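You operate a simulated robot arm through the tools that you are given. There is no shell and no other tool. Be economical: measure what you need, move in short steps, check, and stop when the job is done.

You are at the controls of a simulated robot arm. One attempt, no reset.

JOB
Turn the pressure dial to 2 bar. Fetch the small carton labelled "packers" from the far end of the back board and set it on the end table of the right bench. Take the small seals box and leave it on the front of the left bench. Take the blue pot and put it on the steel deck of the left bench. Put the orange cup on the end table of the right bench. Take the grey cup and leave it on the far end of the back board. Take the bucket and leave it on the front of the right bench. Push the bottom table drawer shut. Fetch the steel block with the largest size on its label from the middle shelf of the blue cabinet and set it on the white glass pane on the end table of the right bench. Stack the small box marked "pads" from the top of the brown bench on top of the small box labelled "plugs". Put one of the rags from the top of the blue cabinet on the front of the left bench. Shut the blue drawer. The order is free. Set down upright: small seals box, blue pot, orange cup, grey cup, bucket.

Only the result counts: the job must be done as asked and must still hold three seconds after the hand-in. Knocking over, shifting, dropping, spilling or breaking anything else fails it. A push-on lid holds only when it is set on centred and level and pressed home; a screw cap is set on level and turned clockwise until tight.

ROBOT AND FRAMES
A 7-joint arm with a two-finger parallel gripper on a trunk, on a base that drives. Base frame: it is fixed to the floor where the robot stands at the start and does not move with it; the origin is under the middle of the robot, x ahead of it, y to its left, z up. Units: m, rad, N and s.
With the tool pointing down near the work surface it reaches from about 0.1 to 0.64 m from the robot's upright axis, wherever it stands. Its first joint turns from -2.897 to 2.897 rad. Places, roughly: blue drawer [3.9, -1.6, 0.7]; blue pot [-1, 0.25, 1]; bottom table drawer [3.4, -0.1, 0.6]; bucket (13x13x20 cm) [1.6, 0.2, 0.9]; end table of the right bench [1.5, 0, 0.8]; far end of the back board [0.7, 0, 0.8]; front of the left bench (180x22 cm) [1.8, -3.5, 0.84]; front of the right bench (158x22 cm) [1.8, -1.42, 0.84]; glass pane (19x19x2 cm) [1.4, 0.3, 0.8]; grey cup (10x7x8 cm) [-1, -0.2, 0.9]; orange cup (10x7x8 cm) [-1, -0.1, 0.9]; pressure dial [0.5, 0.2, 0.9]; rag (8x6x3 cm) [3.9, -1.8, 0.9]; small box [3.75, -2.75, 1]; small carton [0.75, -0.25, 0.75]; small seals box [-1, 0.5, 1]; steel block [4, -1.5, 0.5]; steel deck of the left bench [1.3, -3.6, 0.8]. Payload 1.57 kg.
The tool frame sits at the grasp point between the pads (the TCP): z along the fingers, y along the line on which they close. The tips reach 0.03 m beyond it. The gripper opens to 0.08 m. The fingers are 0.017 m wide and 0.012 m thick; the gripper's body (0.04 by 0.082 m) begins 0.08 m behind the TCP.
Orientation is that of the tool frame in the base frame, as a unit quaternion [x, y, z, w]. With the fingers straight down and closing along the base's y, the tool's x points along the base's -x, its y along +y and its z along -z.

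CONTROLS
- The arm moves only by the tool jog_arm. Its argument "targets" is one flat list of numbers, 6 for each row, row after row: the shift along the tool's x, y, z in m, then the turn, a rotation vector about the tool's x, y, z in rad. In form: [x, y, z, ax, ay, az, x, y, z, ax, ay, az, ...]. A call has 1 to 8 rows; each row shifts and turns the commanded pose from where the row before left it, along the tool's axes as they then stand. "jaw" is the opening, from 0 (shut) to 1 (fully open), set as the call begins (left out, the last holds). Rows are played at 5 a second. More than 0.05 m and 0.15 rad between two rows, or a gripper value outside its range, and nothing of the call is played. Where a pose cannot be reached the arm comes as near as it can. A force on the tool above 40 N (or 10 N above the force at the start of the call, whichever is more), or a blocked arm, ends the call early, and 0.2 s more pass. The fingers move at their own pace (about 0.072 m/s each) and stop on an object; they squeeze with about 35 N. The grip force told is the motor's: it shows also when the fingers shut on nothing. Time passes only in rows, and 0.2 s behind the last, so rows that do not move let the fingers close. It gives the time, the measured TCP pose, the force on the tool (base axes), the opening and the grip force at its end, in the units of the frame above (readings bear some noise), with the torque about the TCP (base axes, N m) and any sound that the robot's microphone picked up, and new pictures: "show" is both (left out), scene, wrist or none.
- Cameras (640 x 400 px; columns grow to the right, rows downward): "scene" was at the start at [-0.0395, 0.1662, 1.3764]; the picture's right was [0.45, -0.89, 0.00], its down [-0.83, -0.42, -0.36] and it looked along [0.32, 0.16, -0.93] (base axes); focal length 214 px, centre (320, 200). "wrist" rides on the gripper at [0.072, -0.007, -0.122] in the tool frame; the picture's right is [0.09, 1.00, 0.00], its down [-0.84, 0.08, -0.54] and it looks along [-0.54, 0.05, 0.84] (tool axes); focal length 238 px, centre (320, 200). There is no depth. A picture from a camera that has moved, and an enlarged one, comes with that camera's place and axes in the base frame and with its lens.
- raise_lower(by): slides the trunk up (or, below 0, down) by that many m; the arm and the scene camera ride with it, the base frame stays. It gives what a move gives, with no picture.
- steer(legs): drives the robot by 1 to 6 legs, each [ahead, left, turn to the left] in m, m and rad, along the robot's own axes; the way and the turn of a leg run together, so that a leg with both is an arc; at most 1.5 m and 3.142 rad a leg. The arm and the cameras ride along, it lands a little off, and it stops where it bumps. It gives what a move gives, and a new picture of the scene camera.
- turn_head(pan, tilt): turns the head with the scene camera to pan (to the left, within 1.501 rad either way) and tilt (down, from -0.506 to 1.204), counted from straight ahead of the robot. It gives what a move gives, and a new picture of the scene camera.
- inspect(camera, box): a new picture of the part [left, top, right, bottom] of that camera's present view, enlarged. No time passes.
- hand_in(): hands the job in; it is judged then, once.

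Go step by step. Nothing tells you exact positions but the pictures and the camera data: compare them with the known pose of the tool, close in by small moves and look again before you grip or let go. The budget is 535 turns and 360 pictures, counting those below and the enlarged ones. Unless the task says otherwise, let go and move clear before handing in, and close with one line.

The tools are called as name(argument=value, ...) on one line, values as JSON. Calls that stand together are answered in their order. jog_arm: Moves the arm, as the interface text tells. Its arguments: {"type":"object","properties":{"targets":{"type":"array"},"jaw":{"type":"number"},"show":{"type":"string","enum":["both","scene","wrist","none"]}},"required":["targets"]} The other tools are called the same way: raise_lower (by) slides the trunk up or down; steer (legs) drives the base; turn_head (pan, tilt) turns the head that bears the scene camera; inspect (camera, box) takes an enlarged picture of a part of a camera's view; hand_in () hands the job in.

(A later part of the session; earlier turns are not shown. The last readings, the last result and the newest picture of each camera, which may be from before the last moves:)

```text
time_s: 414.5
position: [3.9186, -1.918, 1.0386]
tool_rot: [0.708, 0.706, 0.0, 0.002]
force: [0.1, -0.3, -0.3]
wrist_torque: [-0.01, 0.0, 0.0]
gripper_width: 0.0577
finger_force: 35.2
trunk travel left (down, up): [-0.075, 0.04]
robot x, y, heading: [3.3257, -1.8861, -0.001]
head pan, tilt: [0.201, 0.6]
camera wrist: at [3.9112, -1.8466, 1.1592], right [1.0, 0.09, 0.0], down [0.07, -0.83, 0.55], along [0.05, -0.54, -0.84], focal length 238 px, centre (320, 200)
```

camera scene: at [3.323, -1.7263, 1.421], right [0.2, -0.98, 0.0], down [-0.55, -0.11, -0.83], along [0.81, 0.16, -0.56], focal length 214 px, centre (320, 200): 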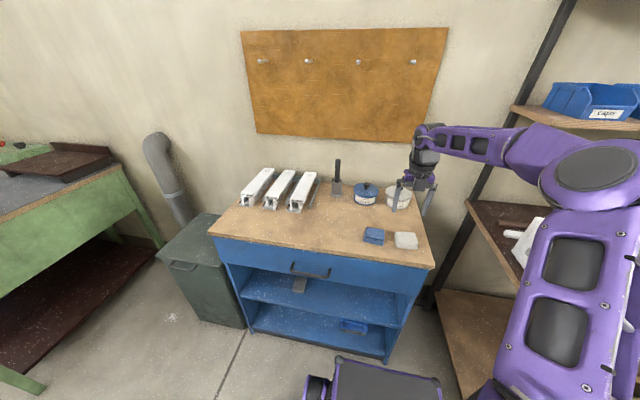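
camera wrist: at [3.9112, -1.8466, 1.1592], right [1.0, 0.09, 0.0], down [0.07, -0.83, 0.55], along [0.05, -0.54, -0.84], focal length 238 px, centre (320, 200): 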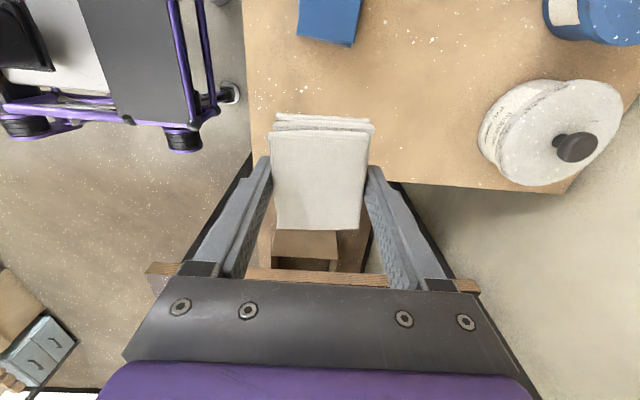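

jog_arm(targets=[0, -0.04, 0, 0, 0, 0, 0, -0.04, 0, 0, 0, 0, 0, -0.04, 0, 0, 0, 0], show="none")

steer(legs=[[-0.68, 0, 0], [0, 0, 3.14], [0, 1.3, 0]])

```text
time_s: 415.3
position: [3.7991, -1.9181, 1.0383]
tool_rot: [0.709, 0.706, 0.001, 0.003]
force: [-0.1, 0.6, -0.8]
wrist_torque: [0.03, 0.0, 0.04]
gripper_width: 0.0575
finger_force: 34.8
trunk travel left (down, up): [-0.075, 0.04]
robot x, y, heading: [3.3275, -1.8842, -0.005]
head pan, tilt: [0.201, 0.6]
```

```text
time_s: 439.0
position: [2.1842, -3.1564, 1.0387]
tool_rot: [0.712, -0.702, -0.003, 0.001]
force: [-1.1, -0.2, -0.7]
wrist_torque: [-0.01, -0.02, 0.01]
gripper_width: 0.0569
finger_force: 34.3
trunk travel left (down, up): [-0.075, 0.04]
robot x, y, heading: [2.6595, -3.178, -3.125]
head pan, tilt: [0.201, 0.6]
camera scene: at [2.6653, -3.3369, 1.421], right [-0.22, 0.98, 0.0], down [0.55, 0.12, -0.83], along [-0.81, -0.18, -0.56], focal length 214 px, centre (320, 200)
```

scene: 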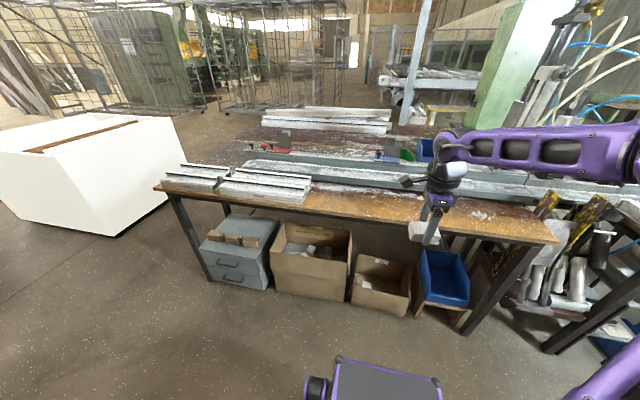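

inspect(camera="scene", box=[160, 90, 560, 340])

```text
1.60 times, centred on (360, 215) of scene
camera zoom: at [2.6653, -3.3369, 1.421], right [-0.22, 0.98, 0.0], down [0.55, 0.12, -0.83], along [-0.81, -0.18, -0.56], focal length 343 px, centre (256, 176)
```

zoom: 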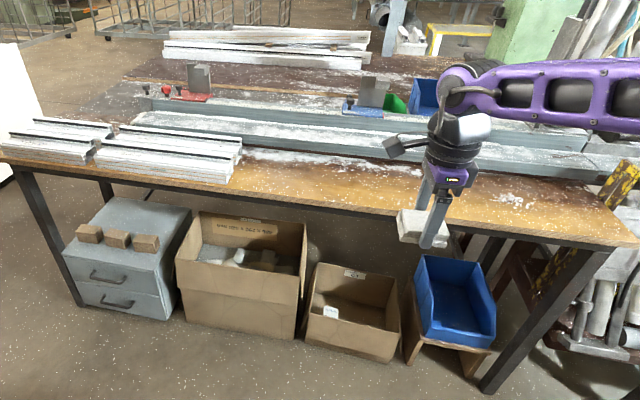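

steer(legs=[[0, 0.13, 0], [0.22, 0, 0]])

jog_arm(targets=[0, -0.045, 0, 0, 0, 0, 0, -0.045, 0, 0, 0, 0, 0, -0.035, 0.03, 0, 0, 0, 0, 0, 0.04, 0, 0, 0], show="both")

```text
time_s: 442.2
position: [1.9651, -3.2914, 1.038]
tool_rot: [0.713, -0.701, -0.003, 0.002]
force: [-0.1, -0.2, 0.3]
wrist_torque: [0.02, -0.01, 0.03]
gripper_width: 0.0568
finger_force: 35.5
trunk travel left (down, up): [-0.075, 0.04]
robot x, y, heading: [2.443, -3.3176, -3.127]
head pan, tilt: [0.201, 0.6]
camera scene: at [2.4471, -3.4711, 1.421], right [-0.22, 0.98, 0.0], down [0.55, 0.12, -0.83], along [-0.81, -0.18, -0.56], focal length 214 px, centre (320, 200)
```

scene: 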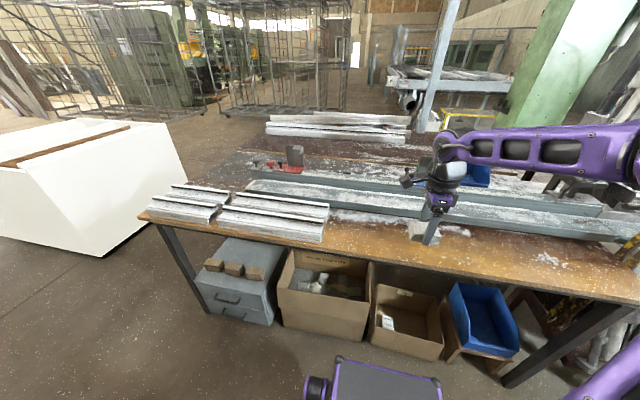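

```text
time_s: 443.2
position: [2.0905, -3.2899, 0.9679]
tool_rot: [0.713, -0.701, -0.004, 0.001]
force: [-0.5, -0.5, 0.0]
wrist_torque: [0.01, -0.02, 0.0]
gripper_width: 0.057
finger_force: 35.1
trunk travel left (down, up): [-0.075, 0.04]
robot x, y, heading: [2.4387, -3.3108, -3.128]
head pan, tilt: [0.201, 0.6]
camera scene: at [2.4472, -3.4712, 1.421], right [-0.22, 0.98, 0.0], down [0.55, 0.12, -0.83], along [-0.81, -0.18, -0.56], focal length 214 px, centre (320, 200)
camera wrist: at [2.0988, -3.3623, 1.0894], right [-0.99, -0.11, 0.01], down [-0.09, 0.83, 0.55], along [-0.06, 0.54, -0.84], focal length 238 px, centre (320, 200)
```

scene: 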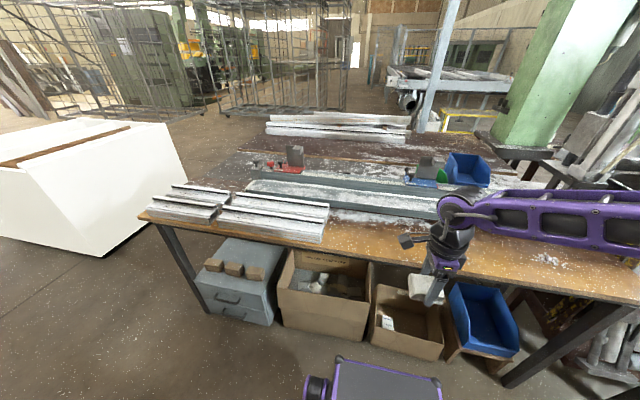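
wrist: 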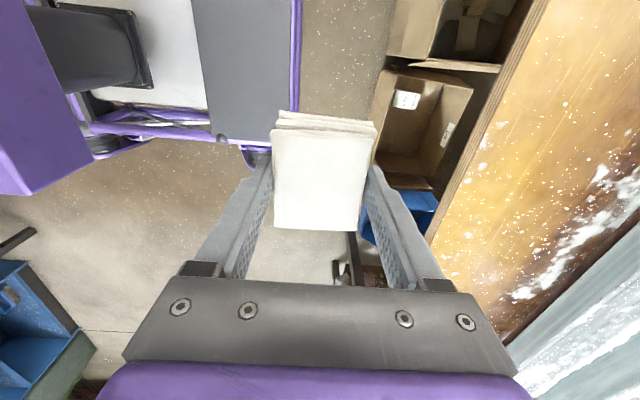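

jog_arm(targets=[0, 0.045, -0.005, 0, 0, 0, 0, 0.045, -0.005, 0, 0, 0, 0, 0.045, -0.005, 0, 0, 0, 0, 0.045, 0, 0, 0, 0, 0, 0.045, 0, 0, 0, 0, 0, 0.035, 0, 0, 0, 0], show="both")

```text
time_s: 444.6
position: [1.8289, -3.2948, 0.9844]
tool_rot: [0.714, -0.7, -0.003, 0.0]
force: [-0.3, -0.3, 0.0]
wrist_torque: [0.0, 0.04, -0.02]
gripper_width: 0.0571
finger_force: 34.6
trunk travel left (down, up): [-0.075, 0.04]
robot x, y, heading: [2.4424, -3.3167, -3.125]
head pan, tilt: [0.201, 0.6]
camera scene: at [2.4471, -3.4711, 1.421], right [-0.22, 0.98, 0.0], down [0.55, 0.12, -0.83], along [-0.81, -0.18, -0.56], focal length 214 px, centre (320, 200)
camera wrist: at [1.8389, -3.3665, 1.1048], right [-0.99, -0.11, 0.0], down [-0.09, 0.83, 0.55], along [-0.06, 0.54, -0.84], focal length 238 px, centre (320, 200)
```

scene: 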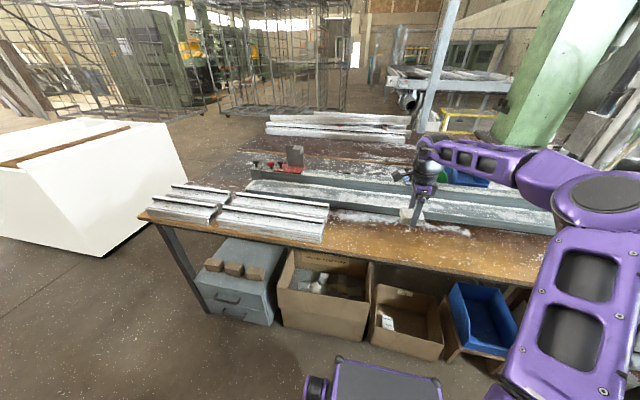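
wrist: 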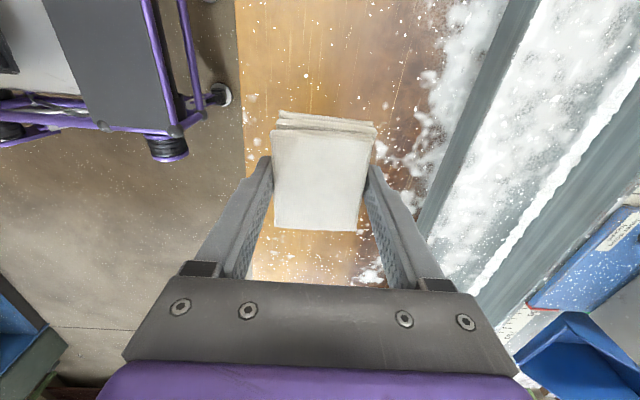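

jog_arm(targets=[0, 0, 0.04, 0, 0, 0, 0, 0, 0.04, 0, 0, 0, 0, 0, 0.02, 0, 0, 0, 0, 0, 0.006, 0, 0, 0, 0, 0, 0.004, 0, 0, 0], show="none")

jog_arm(targets=[0, 0, 0.003, 0, 0, 0], show="none")

```text
time_s: 445.8
position: [1.8294, -3.2932, 0.8729]
tool_rot: [0.713, -0.701, -0.003, 0.001]
force: [0.2, -0.6, 0.0]
wrist_torque: [-0.04, 0.03, 0.02]
gripper_width: 0.0568
finger_force: 35.1
trunk travel left (down, up): [-0.075, 0.04]
robot x, y, heading: [2.4408, -3.3137, -3.122]
head pan, tilt: [0.201, 0.6]
```

```text
time_s: 446.2
position: [1.8301, -3.2935, 0.8698]
tool_rot: [0.713, -0.701, -0.004, 0.001]
force: [0.3, 1.3, 0.2]
wrist_torque: [0.02, 0.0, 0.0]
gripper_width: 0.057
finger_force: 35.6
trunk travel left (down, up): [-0.075, 0.04]
robot x, y, heading: [2.4391, -3.3154, -3.122]
head pan, tilt: [0.201, 0.6]
```

jog_arm(targets=[0, 0, 0.003, 0, 0, 0], show="none")

jog_arm(targets=[0, 0, 0.003, 0, 0, 0], show="none")

```text
time_s: 446.6
position: [1.8294, -3.2941, 0.87]
tool_rot: [0.713, -0.701, -0.004, 0.001]
force: [0.8, 1.8, 16.0]
wrist_torque: [-0.04, -0.65, 0.14]
gripper_width: 0.0569
finger_force: 35.6
trunk travel left (down, up): [-0.075, 0.04]
robot x, y, heading: [2.4407, -3.3182, -3.125]
head pan, tilt: [0.201, 0.6]
```

```text
time_s: 447.1
position: [1.8298, -3.2939, 0.8702]
tool_rot: [0.712, -0.702, -0.006, 0.004]
force: [10.8, 0.8, 18.1]
wrist_torque: [-0.07, -1.01, 0.12]
gripper_width: 0.0568
finger_force: 34.8
trunk travel left (down, up): [-0.075, 0.04]
robot x, y, heading: [2.4368, -3.3133, -3.122]
head pan, tilt: [0.201, 0.6]
stopped in row 1: the force on the tool passed its limit at 42 N (the readings are from after the stop); the commanded pose is now the measured one
```

Tips touch at z 0.84: the rag is down. Release.

jog_arm(targets=[0, 0, -0.003, 0, 0, 0, 0, 0, 0, 0, 0, 0, 0, 0, 0, 0, 0, 0, 0, 0, -0.02, 0, 0, 0, 0, 0, -0.04, 0, 0, 0, 0, 0, -0.05, 0, 0, 0, 0, 0, -0.05, 0, 0, 0], jaw=1, show="wrist")

```text
time_s: 448.7
position: [1.831, -3.2943, 1.0303]
tool_rot: [0.713, -0.701, -0.005, 0.002]
force: [-0.2, 0.8, 0.8]
wrist_torque: [-0.01, -0.05, -0.03]
gripper_width: 0.0799
finger_force: 0.1
trunk travel left (down, up): [-0.075, 0.04]
robot x, y, heading: [2.4405, -3.3143, -3.123]
head pan, tilt: [0.201, 0.6]
camera wrist: at [1.839, -3.3671, 1.1529], right [-0.99, -0.11, 0.01], down [-0.09, 0.83, 0.55], along [-0.07, 0.54, -0.84], focal length 238 px, centre (320, 200)
```

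wrist: 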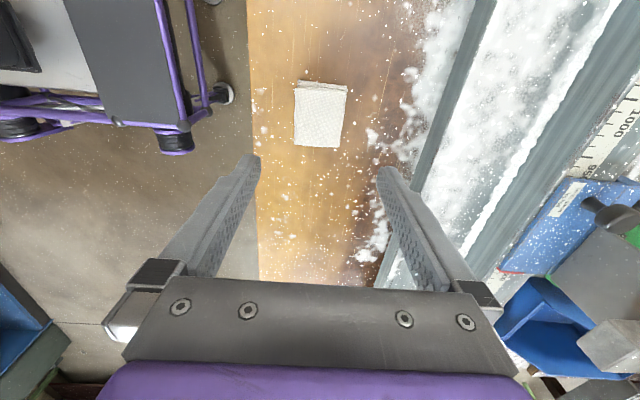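

jog_arm(targets=[0, -0.045, 0, 0, 0, 0, 0, -0.045, 0, 0, 0, 0, 0, -0.04, 0, 0, 0, 0], show="none")

steer(legs=[[-0.25, 0, 0], [0, 0, 3.123], [0, 0.55, 0]])

```text
time_s: 449.5
position: [1.9598, -3.293, 1.0283]
tool_rot: [0.712, -0.702, -0.005, 0.002]
force: [0.4, 0.3, -0.4]
wrist_torque: [0.0, -0.03, 0.02]
gripper_width: 0.0798
finger_force: 0.0
trunk travel left (down, up): [-0.075, 0.04]
robot x, y, heading: [2.4398, -3.3163, -3.127]
head pan, tilt: [0.201, 0.6]
```

```text
time_s: 464.3
position: [3.1767, -2.7905, 1.0303]
tool_rot: [0.711, 0.703, 0.002, 0.004]
force: [-0.1, -1.0, -0.2]
wrist_torque: [-0.01, -0.04, 0.0]
gripper_width: 0.0803
finger_force: 0.1
trunk travel left (down, up): [-0.075, 0.04]
robot x, y, heading: [2.6923, -2.7571, -0.011]
head pan, tilt: [0.201, 0.6]
camera scene: at [2.6947, -2.5978, 1.421], right [0.19, -0.98, 0.0], down [-0.55, -0.11, -0.83], along [0.81, 0.16, -0.56], focal length 214 px, centre (320, 200)
```

scene: 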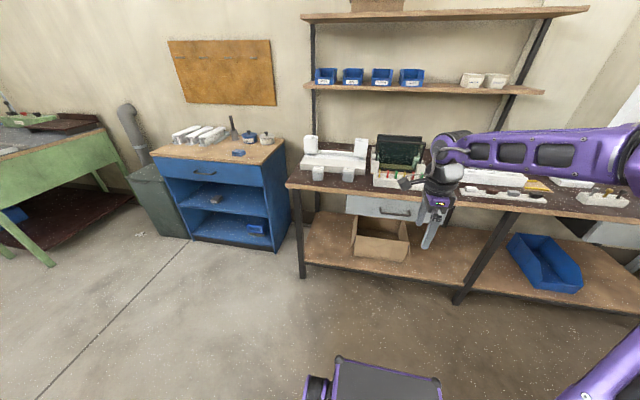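

inspect(camera="scene", box=[280, 60, 460, 220])

inspect(camera="scene", box=[440, 60, 640, 230])

```text
2.50 times, centred on (370, 140) of scene
camera zoom: at [2.6947, -2.5978, 1.421], right [0.19, -0.98, 0.0], down [-0.55, -0.11, -0.83], along [0.81, 0.16, -0.56], focal length 536 px, centre (195, 350)
```

zoom: 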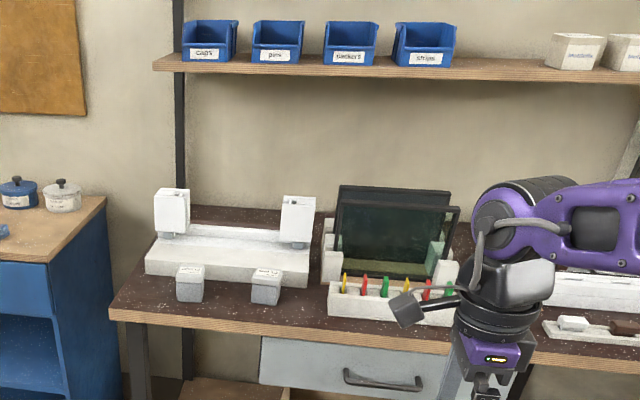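

```text
2.35 times, centred on (540, 145) of scene
camera zoom: at [2.6947, -2.5978, 1.421], right [0.19, -0.98, 0.0], down [-0.55, -0.11, -0.83], along [0.81, 0.16, -0.56], focal length 505 px, centre (-198, 329)
```

zoom: 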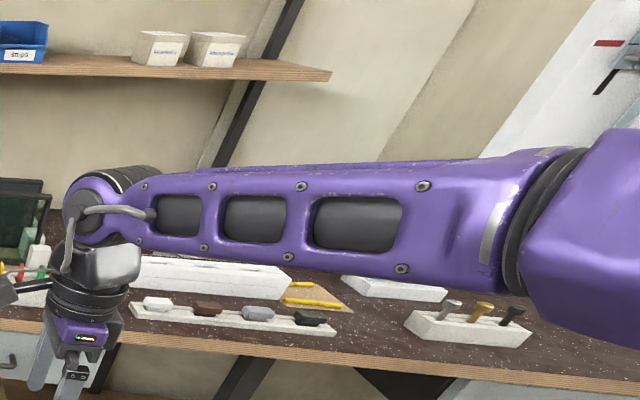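

steer(legs=[[0, 0.25, 0.011], [0.38, 0, 0]])

inspect(camera="wrist", box=[0, 0, 640, 400])

inspect(camera="scene", box=[240, 130, 440, 255])

```text
time_s: 469.3
position: [3.553, -2.5354, 1.0293]
tool_rot: [0.708, 0.706, 0.003, 0.005]
force: [0.5, 0.1, 0.3]
wrist_torque: [0.02, 0.0, -0.02]
gripper_width: 0.0799
finger_force: 0.1
trunk travel left (down, up): [-0.075, 0.04]
robot x, y, heading: [3.0737, -2.5061, -0.005]
head pan, tilt: [0.201, 0.6]
camera scene: at [3.0704, -2.3457, 1.421], right [0.2, -0.98, 0.0], down [-0.55, -0.11, -0.83], along [0.81, 0.16, -0.56], focal length 214 px, centre (320, 200)
```

scene: 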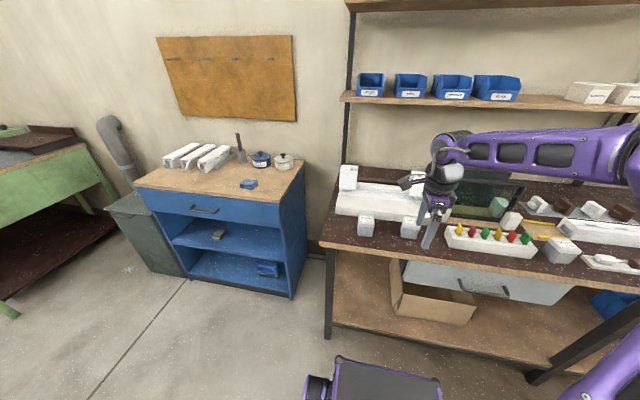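

```text
1.00 times, centred on (320, 200) of wrist (not enlarged: the box is as wide or as high as the picture)
camera zoom: at [3.5455, -2.4634, 1.1511], right [1.0, 0.09, 0.01], down [0.07, -0.83, 0.55], along [0.06, -0.54, -0.84], focal length 238 px, centre (320, 200)
```

zoom: 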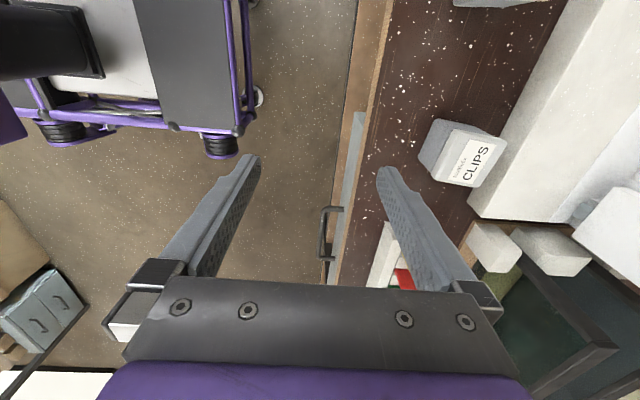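

```text
3.20 times, centred on (340, 192) of scene
camera zoom: at [3.0704, -2.3457, 1.421], right [0.2, -0.98, 0.0], down [-0.55, -0.11, -0.83], along [0.81, 0.16, -0.56], focal length 686 px, centre (256, 224)
```

zoom: 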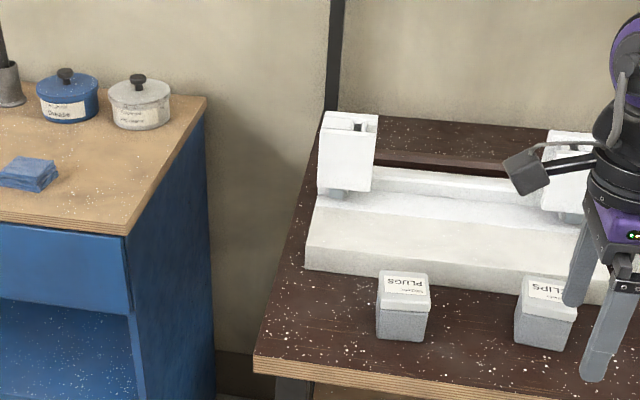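

inspect(camera="scene", box=[440, 160, 640, 285])

```text
3.20 times, centred on (540, 222) of scene
camera zoom: at [3.0704, -2.3457, 1.421], right [0.2, -0.98, 0.0], down [-0.55, -0.11, -0.83], along [0.81, 0.16, -0.56], focal length 686 px, centre (-384, 128)
```

zoom: 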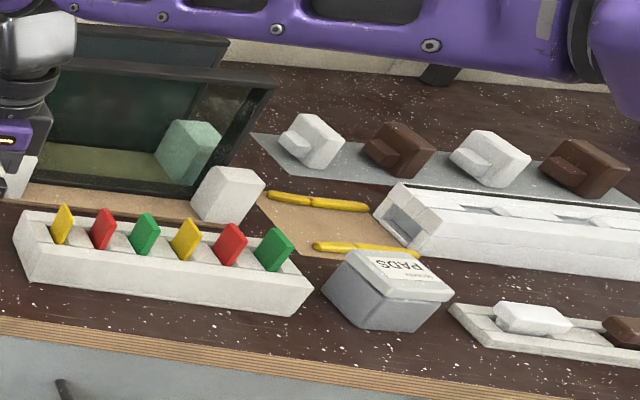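

steer(legs=[[0, -0.48, 0]])

inspect(camera="wrist", box=[0, 0, 640, 400])

```text
time_s: 474.4
position: [3.5536, -3.0151, 1.0302]
tool_rot: [0.707, 0.708, 0.003, 0.005]
force: [0.8, -0.3, 0.5]
wrist_torque: [0.01, 0.01, 0.03]
gripper_width: 0.0801
finger_force: 0.0
trunk travel left (down, up): [-0.075, 0.04]
robot x, y, heading: [3.0733, -2.9851, 0.005]
head pan, tilt: [0.201, 0.6]
camera scene: at [3.0704, -2.8276, 1.421], right [0.2, -0.98, 0.0], down [-0.55, -0.12, -0.83], along [0.81, 0.17, -0.56], focal length 214 px, centre (320, 200)
```

scene: 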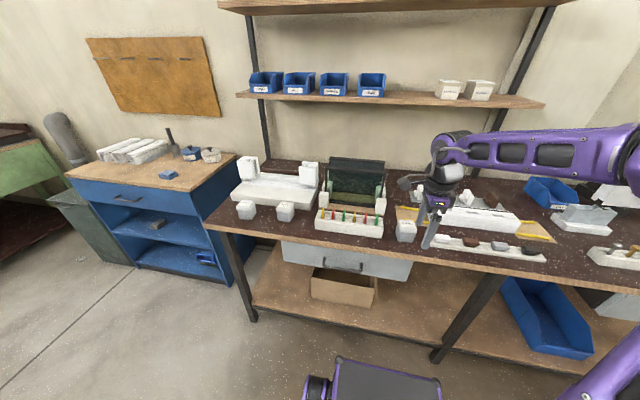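

```text
1.00 times, centred on (320, 200) of wrist (not enlarged: the box is as wide or as high as the picture)
camera zoom: at [3.5462, -2.9425, 1.1511], right [1.0, 0.09, 0.01], down [0.07, -0.83, 0.55], along [0.06, -0.54, -0.84], focal length 238 px, centre (320, 200)
```

zoom: 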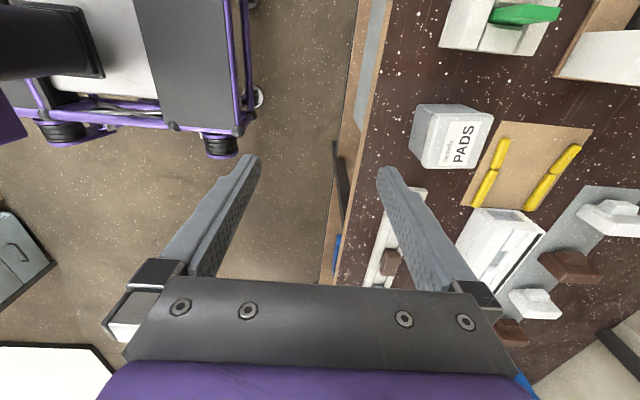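

jog_arm(targets=[0, 0, 0, 0, 0, -0.143, 0, 0, 0, 0, 0, -0.143, 0, 0, 0, 0, 0, -0.143, 0, 0, 0, 0, 0, -0.143, 0, 0, 0, 0, 0, -0.143, 0, 0, 0, 0, 0, -0.143], show="none")

jog_arm(targets=[0, 0, 0, 0, 0, -0.143, 0, 0, 0, 0, 0, -0.143, 0, 0, 0, 0, 0, -0.143, 0, 0, 0, 0, 0, -0.143, 0, 0, 0, 0, 0, -0.139, -0.045, 0, 0, 0, 0, 0, -0.045, 0, 0, 0, 0, 0], show="wrist")

```text
time_s: 475.8
position: [3.5545, -3.0147, 1.0313]
tool_rot: [0.347, 0.938, 0.0, 0.005]
force: [0.3, -0.7, -0.1]
wrist_torque: [-0.03, 0.02, 0.0]
gripper_width: 0.08
finger_force: 0.1
trunk travel left (down, up): [-0.075, 0.04]
robot x, y, heading: [3.0726, -2.9862, 0.005]
head pan, tilt: [0.201, 0.6]
```

```text
time_s: 477.4
position: [3.6439, -3.0152, 1.0312]
tool_rot: [-0.002, 1.0, -0.002, 0.004]
force: [-0.7, 0.3, 0.7]
wrist_torque: [0.04, -0.01, -0.06]
gripper_width: 0.0802
finger_force: 0.0
trunk travel left (down, up): [-0.075, 0.04]
robot x, y, heading: [3.0747, -2.9843, 0.006]
head pan, tilt: [0.201, 0.6]
camera wrist: at [3.571, -3.0213, 1.1531], right [-0.09, 1.0, -0.01], down [0.83, 0.08, 0.55], along [0.55, 0.05, -0.84], focal length 238 px, centre (320, 200)
```

wrist: 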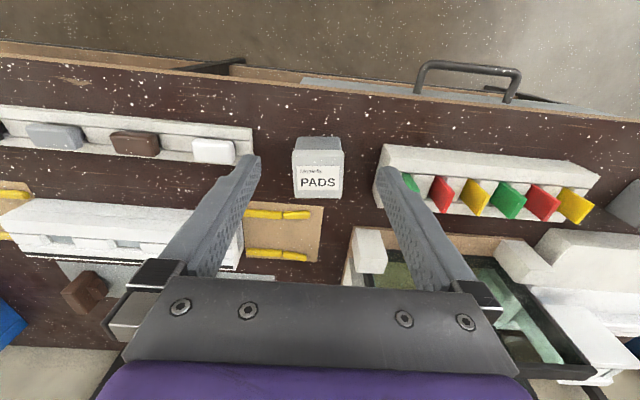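

jog_arm(targets=[-0.043, 0.003, 0.02, 0, 0, 0, 0, 0, 0.04, 0, 0, 0], jaw=0.85, show="wrist")

```text
time_s: 478.0
position: [3.6871, -3.0136, 0.9721]
tool_rot: [0.0, 1.0, -0.002, 0.004]
force: [0.2, -0.2, 0.2]
wrist_torque: [-0.04, -0.04, -0.01]
gripper_width: 0.0679
finger_force: 0.1
trunk travel left (down, up): [-0.075, 0.04]
robot x, y, heading: [3.0767, -2.9892, 0.005]
head pan, tilt: [0.201, 0.6]
camera wrist: at [3.6149, -3.0191, 1.0923], right [-0.09, 1.0, -0.01], down [0.83, 0.08, 0.55], along [0.55, 0.05, -0.83], focal length 238 px, centre (320, 200)
```

wrist: 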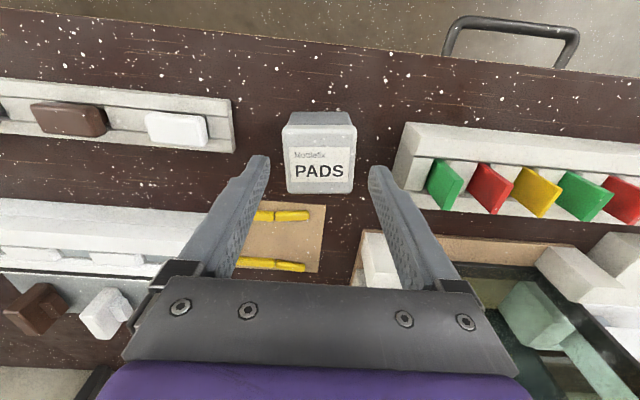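

jog_arm(targets=[0, 0, 0.025, 0, 0, 0, 0, 0, 0.025, 0, 0, 0, 0, 0, 0.012, 0, 0, 0], show="wrist")

```text
time_s: 478.8
position: [3.6871, -3.0122, 0.9102]
tool_rot: [0.0, 1.0, -0.002, 0.005]
force: [-1.0, -0.3, -0.6]
wrist_torque: [-0.02, -0.02, 0.01]
gripper_width: 0.0681
finger_force: 0.0
trunk travel left (down, up): [-0.075, 0.04]
robot x, y, heading: [3.0759, -2.9888, 0.006]
head pan, tilt: [0.201, 0.6]
camera wrist: at [3.6154, -3.0187, 1.0303], right [-0.09, 1.0, -0.01], down [0.83, 0.08, 0.55], along [0.55, 0.05, -0.84], focal length 238 px, centre (320, 200)
```

wrist: 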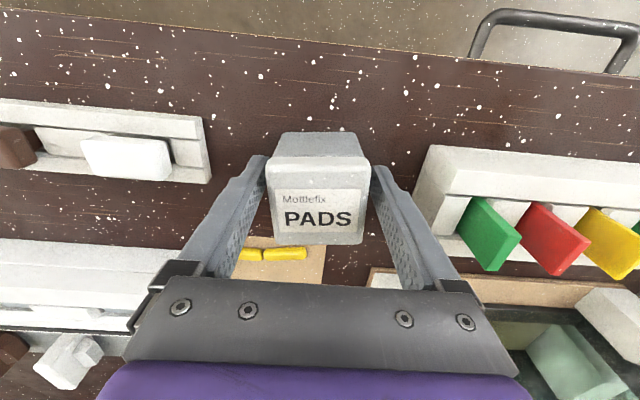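

jog_arm(targets=[0, 0, 0.006, 0, 0, 0, 0, 0, 0.005, 0, 0, 0], show="none")

jog_arm(targets=[0, 0, 0.005, 0, 0, 0], show="none")

```text
time_s: 479.4
position: [3.6887, -3.0118, 0.8993]
tool_rot: [0.0, 1.0, -0.003, 0.005]
force: [-0.1, -0.9, -0.3]
wrist_torque: [0.01, 0.01, 0.0]
gripper_width: 0.0679
finger_force: 0.1
trunk travel left (down, up): [-0.075, 0.04]
robot x, y, heading: [3.0731, -2.9848, 0.001]
head pan, tilt: [0.201, 0.6]
```

```text
time_s: 479.8
position: [3.6888, -3.0122, 0.8949]
tool_rot: [0.0, 1.0, -0.003, 0.005]
force: [1.4, -0.8, -0.5]
wrist_torque: [0.0, 0.01, 0.01]
gripper_width: 0.0683
finger_force: 0.2
trunk travel left (down, up): [-0.075, 0.04]
robot x, y, heading: [3.0709, -2.9888, 0.006]
head pan, tilt: [0.201, 0.6]
```

Close and lift slowly.

jog_arm(targets=[0, 0, 0, 0, 0, 0, 0, 0, 0, 0, 0, 0, 0, 0, 0, 0, 0, 0, 0, 0, 0, 0, 0, 0], jaw=0, show="none")

jog_arm(targets=[0, 0, -0.003, 0, 0, 0, 0, 0, -0.004, 0, 0, 0, 0, 0, -0.008, 0, 0, 0, 0, 0, -0.012, 0, 0, 0, 0, 0, -0.02, 0, 0, 0, 0, 0, -0.03, 0, 0, 0, 0, 0, -0.04, 0, 0, 0, 0, 0, -0.04, 0, 0, 0], show="both")

```text
time_s: 480.8
position: [3.6892, -3.0121, 0.8946]
tool_rot: [0.0, 1.0, -0.001, 0.005]
force: [0.3, 0.6, -0.1]
wrist_torque: [0.06, 0.0, 0.01]
gripper_width: 0.0569
finger_force: 35.7
trunk travel left (down, up): [-0.075, 0.04]
robot x, y, heading: [3.0766, -2.982, -0.001]
head pan, tilt: [0.201, 0.6]
```

```text
time_s: 482.6
position: [3.6874, -3.012, 1.0495]
tool_rot: [0.001, 1.0, -0.002, 0.005]
force: [0.7, 0.1, -0.5]
wrist_torque: [0.02, 0.06, 0.0]
gripper_width: 0.0568
finger_force: 35.4
trunk travel left (down, up): [-0.075, 0.04]
robot x, y, heading: [3.0762, -2.9849, 0.011]
head pan, tilt: [0.201, 0.6]
camera scene: at [3.0706, -2.8277, 1.4209], right [0.2, -0.98, 0.0], down [-0.55, -0.12, -0.82], along [0.81, 0.17, -0.57], focal length 214 px, centre (320, 200)
camera wrist: at [3.6149, -3.0174, 1.1704], right [-0.09, 1.0, -0.01], down [0.83, 0.08, 0.55], along [0.55, 0.05, -0.84], focal length 238 px, centre (320, 200)
```

scene: 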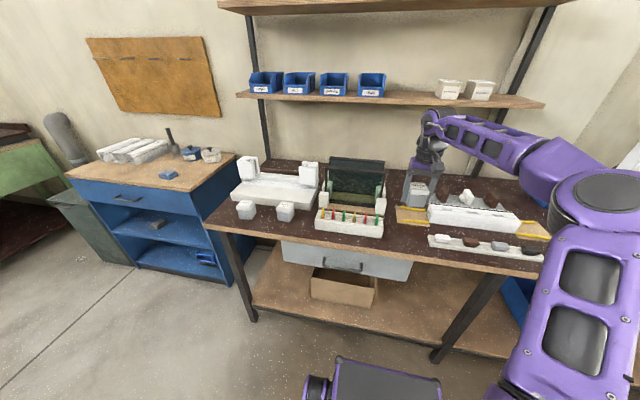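
wrist: 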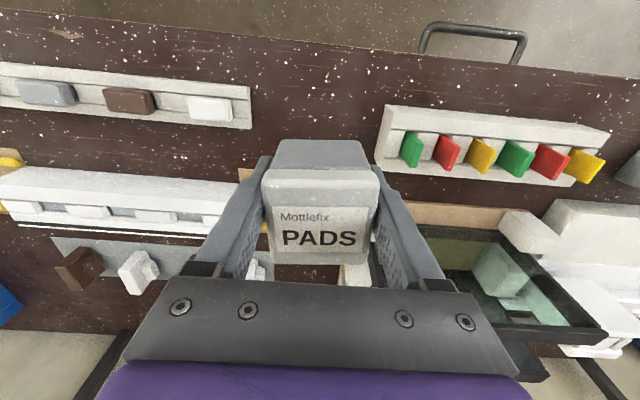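

jog_arm(targets=[0.04, 0, -0.01, 0, 0, 0, 0.045, 0, -0.01, 0, 0, 0, 0.045, 0, 0, 0, 0, 0, 0.045, 0, 0, 0, 0, 0], show="none")

steer(legs=[[0, 0.615, 0]])

inspect(camera="wrist", box=[0, 0, 640, 400])

```text
time_s: 483.6
position: [3.5108, -3.0107, 1.0674]
tool_rot: [0.0, 1.0, -0.002, 0.006]
force: [0.5, 0.8, -1.7]
wrist_torque: [0.03, 0.01, 0.0]
gripper_width: 0.0566
finger_force: 35.1
trunk travel left (down, up): [-0.075, 0.04]
robot x, y, heading: [3.0799, -2.9871, 0.007]
head pan, tilt: [0.201, 0.6]
```

```text
time_s: 490.0
position: [3.5095, -2.3989, 1.0688]
tool_rot: [-0.001, 1.0, -0.002, 0.006]
force: [-0.7, 0.3, -1.4]
wrist_torque: [0.04, 0.01, 0.05]
gripper_width: 0.0562
finger_force: 34.7
trunk travel left (down, up): [-0.075, 0.04]
robot x, y, heading: [3.0717, -2.3773, 0.002]
head pan, tilt: [0.201, 0.6]
camera scene: at [3.0672, -2.216, 1.421], right [0.2, -0.98, 0.0], down [-0.55, -0.12, -0.83], along [0.81, 0.17, -0.56], focal length 214 px, centre (320, 200)
```

scene: 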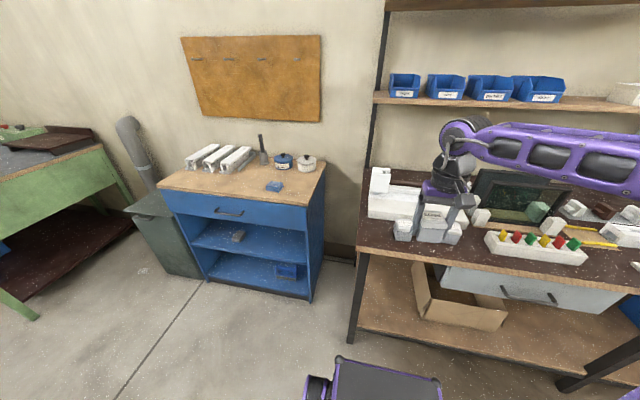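

```text
1.00 times, centred on (320, 200) of wrist (not enlarged: the box is as wide or as high as the picture)
camera zoom: at [3.4358, -2.4058, 1.1889], right [-0.09, 1.0, -0.01], down [0.83, 0.08, 0.55], along [0.55, 0.05, -0.84], focal length 238 px, centre (320, 200)
```

zoom: 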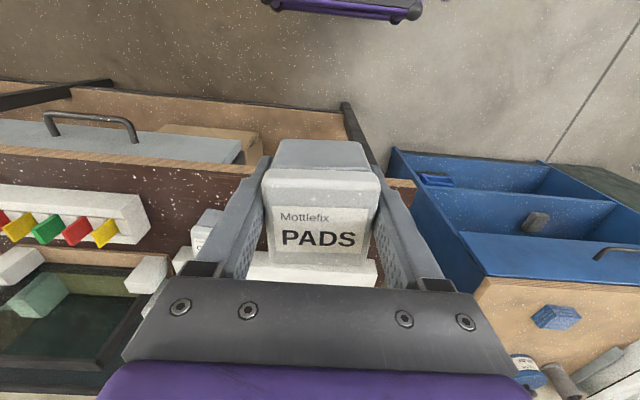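

inspect(camera="scene", box=[350, 150, 510, 270])

```text
3.33 times, centred on (430, 210) of scene
camera zoom: at [3.0672, -2.216, 1.421], right [0.2, -0.98, 0.0], down [-0.55, -0.12, -0.83], along [0.81, 0.17, -0.56], focal length 715 px, centre (-47, 167)
```

zoom: 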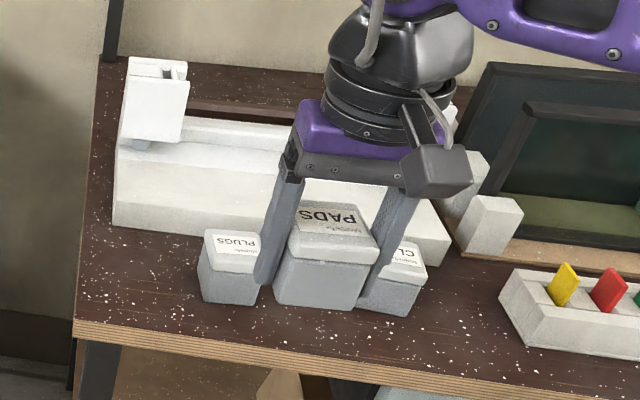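

jog_arm(targets=[-0.0385, 0.001, 0, 0, 0, 0, -0.0385, 0.001, 0, 0, 0, 0, -0.0385, 0.001, 0, 0, 0, 0, -0.0385, 0.001, 0.01, 0, 0, 0, -0.0385, 0.001, 0.02, 0, 0, 0], show="both")

inspect(camera="scene", box=[350, 150, 510, 270])

```text
time_s: 491.2
position: [3.7023, -2.3945, 1.0412]
tool_rot: [0.0, 1.0, -0.003, 0.005]
force: [-0.2, -0.7, -1.8]
wrist_torque: [0.01, 0.0, 0.0]
gripper_width: 0.0561
finger_force: 35.5
trunk travel left (down, up): [-0.075, 0.04]
robot x, y, heading: [3.0698, -2.3757, 0.012]
head pan, tilt: [0.201, 0.6]
camera scene: at [3.067, -2.216, 1.421], right [0.2, -0.98, 0.0], down [-0.55, -0.12, -0.83], along [0.81, 0.17, -0.56], focal length 214 px, centre (320, 200)
camera wrist: at [3.6295, -2.4006, 1.1609], right [-0.09, 1.0, -0.01], down [0.83, 0.08, 0.55], along [0.55, 0.05, -0.83], focal length 238 px, centre (320, 200)
```

scene: 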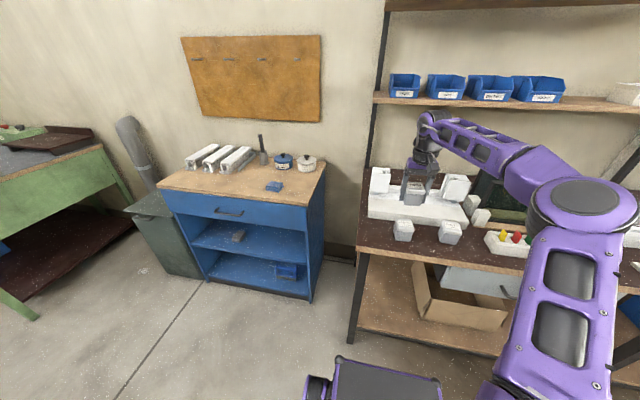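
wrist: 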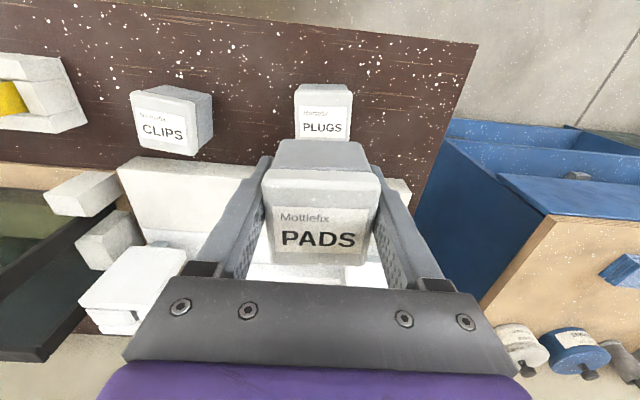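

```text
3.33 times, centred on (430, 210) of scene
camera zoom: at [3.067, -2.216, 1.421], right [0.2, -0.98, 0.0], down [-0.55, -0.12, -0.83], along [0.81, 0.17, -0.56], focal length 715 px, centre (-47, 167)
```

zoom: 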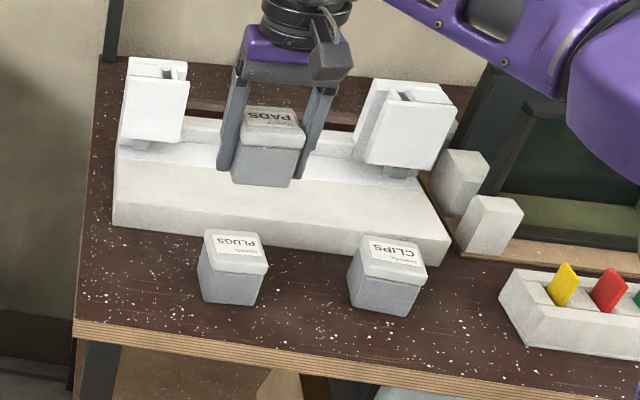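

jog_arm(targets=[0.045, 0, 0, 0, 0, 0, 0.02, 0, 0, 0, 0, 0], show="wrist")

inspect(camera="wrist", box=[240, 70, 400, 170])

```text
time_s: 491.8
position: [3.6361, -2.3938, 1.0397]
tool_rot: [-0.001, 1.0, -0.002, 0.006]
force: [0.0, -0.5, -2.1]
wrist_torque: [0.03, 0.01, 0.02]
gripper_width: 0.0565
finger_force: 34.8
trunk travel left (down, up): [-0.075, 0.04]
robot x, y, heading: [3.0741, -2.3759, 0.002]
head pan, tilt: [0.201, 0.6]
camera wrist: at [3.563, -2.4004, 1.1604], right [-0.09, 1.0, -0.01], down [0.83, 0.08, 0.55], along [0.55, 0.05, -0.83], focal length 238 px, centre (320, 200)
```

wrist: 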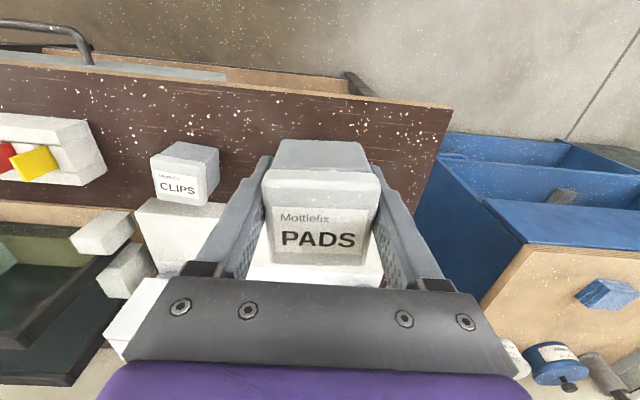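

```text
4.00 times, centred on (320, 120) of wrist
camera zoom: at [3.563, -2.4004, 1.1604], right [-0.09, 1.0, -0.01], down [0.83, 0.08, 0.55], along [0.55, 0.05, -0.83], focal length 953 px, centre (320, 520)
```

zoom: 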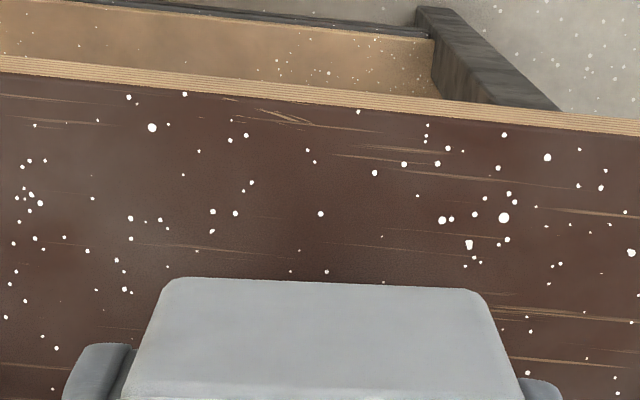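

jog_arm(targets=[-0.045, 0, 0, 0, 0, 0, -0.045, 0, 0, 0, 0, 0, -0.02, 0, 0, 0, 0, 0], show="none")

inspect(camera="wrist", box=[240, 30, 400, 130])

```text
time_s: 492.6
position: [3.746, -2.3933, 1.0401]
tool_rot: [-0.001, 1.0, -0.003, 0.005]
force: [0.8, -0.3, -0.7]
wrist_torque: [0.03, 0.03, -0.03]
gripper_width: 0.0563
finger_force: 35.4
trunk travel left (down, up): [-0.075, 0.04]
robot x, y, heading: [3.0676, -2.3731, -0.002]
head pan, tilt: [0.201, 0.6]
```

```text
4.00 times, centred on (320, 80) of wrist
camera zoom: at [3.6731, -2.3998, 1.161], right [-0.09, 1.0, -0.01], down [0.83, 0.08, 0.55], along [0.55, 0.05, -0.84], focal length 953 px, centre (320, 680)
```

zoom: 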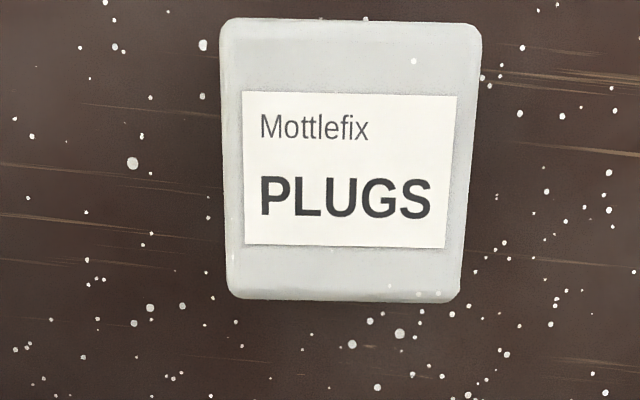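

jog_arm(targets=[0.025, 0.0013, 0, 0, 0, 0, 0.0255, 0, 0, 0, 0, 0, 0, 0, 0.03, 0, 0, 0, 0, 0, 0.025, 0, 0, 0, 0, 0, 0.015, 0, 0, 0], show="wrist")

inspect(camera="scene", box=[370, 180, 450, 250])

```text
time_s: 493.8
position: [3.6965, -2.3914, 0.9701]
tool_rot: [0.0, 1.0, -0.002, 0.005]
force: [-0.6, -0.2, -1.6]
wrist_torque: [-0.01, -0.01, 0.01]
gripper_width: 0.0562
finger_force: 35.2
trunk travel left (down, up): [-0.075, 0.04]
robot x, y, heading: [3.0681, -2.3728, 0.001]
head pan, tilt: [0.201, 0.6]
camera wrist: at [3.6234, -2.3989, 1.0909], right [-0.09, 1.0, 0.0], down [0.83, 0.08, 0.55], along [0.55, 0.05, -0.83], focal length 238 px, centre (320, 200)
```

wrist: 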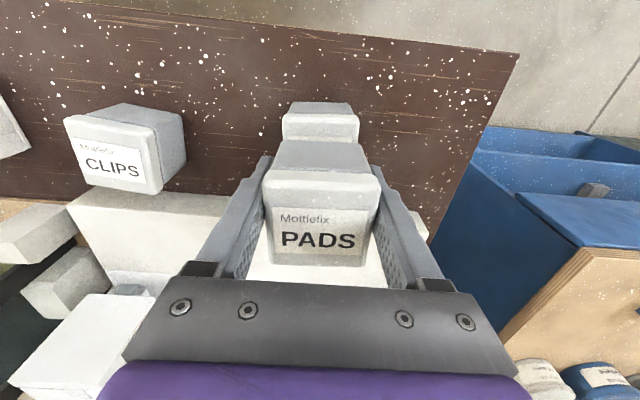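

```text
5.71 times, centred on (410, 215) of scene
camera zoom: at [3.0672, -2.2159, 1.421], right [0.2, -0.98, 0.0], down [-0.55, -0.12, -0.83], along [0.81, 0.17, -0.56], focal length 1226 px, centre (-194, 114)
```

zoom: 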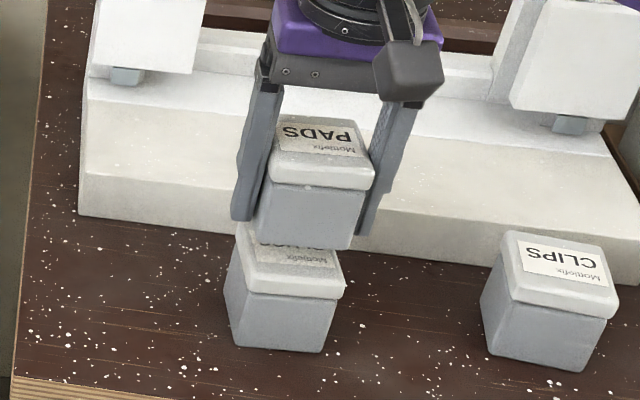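

jog_arm(targets=[0, 0, 0.005, 0, 0, 0, 0, 0, 0.004, 0, 0, 0], show="none")

jog_arm(targets=[0, 0, 0.003, 0, 0, 0], show="none")

jog_arm(targets=[0, 0, 0.003, 0, 0, 0], show="none")

```text
time_s: 494.4
position: [3.6978, -2.3916, 0.9613]
tool_rot: [-0.001, 1.0, -0.002, 0.005]
force: [0.5, -0.2, -0.6]
wrist_torque: [-0.02, -0.01, -0.03]
gripper_width: 0.0561
finger_force: 35.0
trunk travel left (down, up): [-0.075, 0.04]
robot x, y, heading: [3.0691, -2.3752, 0.001]
head pan, tilt: [0.201, 0.6]
```

```text
time_s: 494.8
position: [3.6966, -2.3933, 0.957]
tool_rot: [0.0, 1.0, -0.003, 0.006]
force: [-0.2, 0.6, -1.3]
wrist_torque: [0.02, 0.02, 0.02]
gripper_width: 0.0559
finger_force: 34.8
trunk travel left (down, up): [-0.075, 0.04]
robot x, y, heading: [3.0753, -2.3734, 0.004]
head pan, tilt: [0.201, 0.6]
```

```text
time_s: 495.2
position: [3.6955, -2.3929, 0.9545]
tool_rot: [0.0, 1.0, -0.001, 0.006]
force: [0.2, 0.9, 1.2]
wrist_torque: [0.03, 0.08, -0.01]
gripper_width: 0.0562
finger_force: 34.7
trunk travel left (down, up): [-0.075, 0.04]
robot x, y, heading: [3.0731, -2.3748, 0.004]
head pan, tilt: [0.201, 0.6]
```

jog_arm(targets=[0, 0, 0.001, 0, 0, 0], show="none")

jog_arm(targets=[0, 0, 0, 0, 0, 0, 0, 0, 0, 0, 0, 0, 0, 0, -0.015, 0, 0, 0, 0, 0, -0.03, 0, 0, 0, 0, 0, -0.04, 0, 0, 0, 0.03, 0, -0.03, 0, 0, 0, 0.045, 0, 0, 0, 0, 0], jaw=0.9, show="wrist")

inspect(camera="scene", box=[370, 170, 470, 250])

```text
time_s: 495.6
position: [3.6967, -2.3934, 0.9558]
tool_rot: [0.0, 1.0, -0.002, 0.007]
force: [-0.3, -1.1, 5.4]
wrist_torque: [0.15, 0.11, 0.07]
gripper_width: 0.0559
finger_force: 35.4
trunk travel left (down, up): [-0.075, 0.04]
robot x, y, heading: [3.067, -2.3715, 0.008]
head pan, tilt: [0.201, 0.6]
```

```text
time_s: 497.2
position: [3.62, -2.3925, 1.0688]
tool_rot: [-0.002, 1.0, -0.002, 0.004]
force: [0.0, 0.7, -0.2]
wrist_torque: [-0.05, 0.01, -0.02]
gripper_width: 0.0718
finger_force: 0.0
trunk travel left (down, up): [-0.075, 0.04]
robot x, y, heading: [3.0713, -2.3726, 0.004]
head pan, tilt: [0.201, 0.6]
camera wrist: at [3.5474, -2.3989, 1.1892], right [-0.09, 1.0, -0.01], down [0.83, 0.08, 0.55], along [0.55, 0.05, -0.84], focal length 238 px, centre (320, 200)
```

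wrist: 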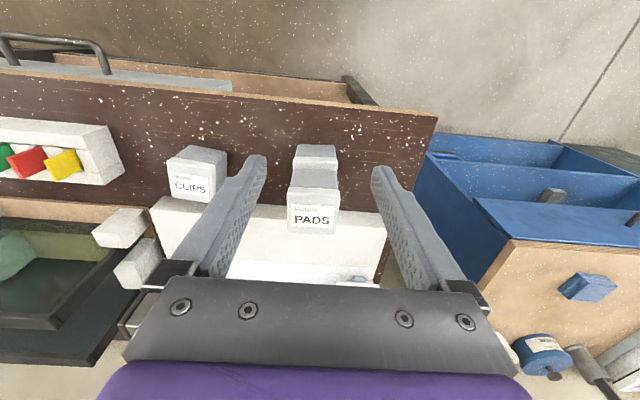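

```text
5.00 times, centred on (420, 210) of scene
camera zoom: at [3.0673, -2.2158, 1.4209], right [0.2, -0.98, 0.0], down [-0.55, -0.12, -0.82], along [0.81, 0.17, -0.57], focal length 1072 px, centre (-180, 150)
```

zoom: 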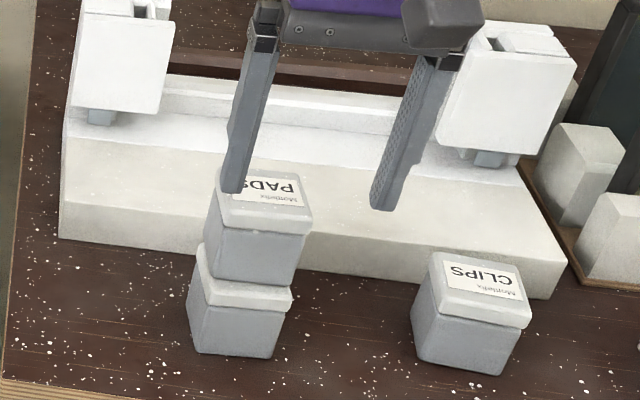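

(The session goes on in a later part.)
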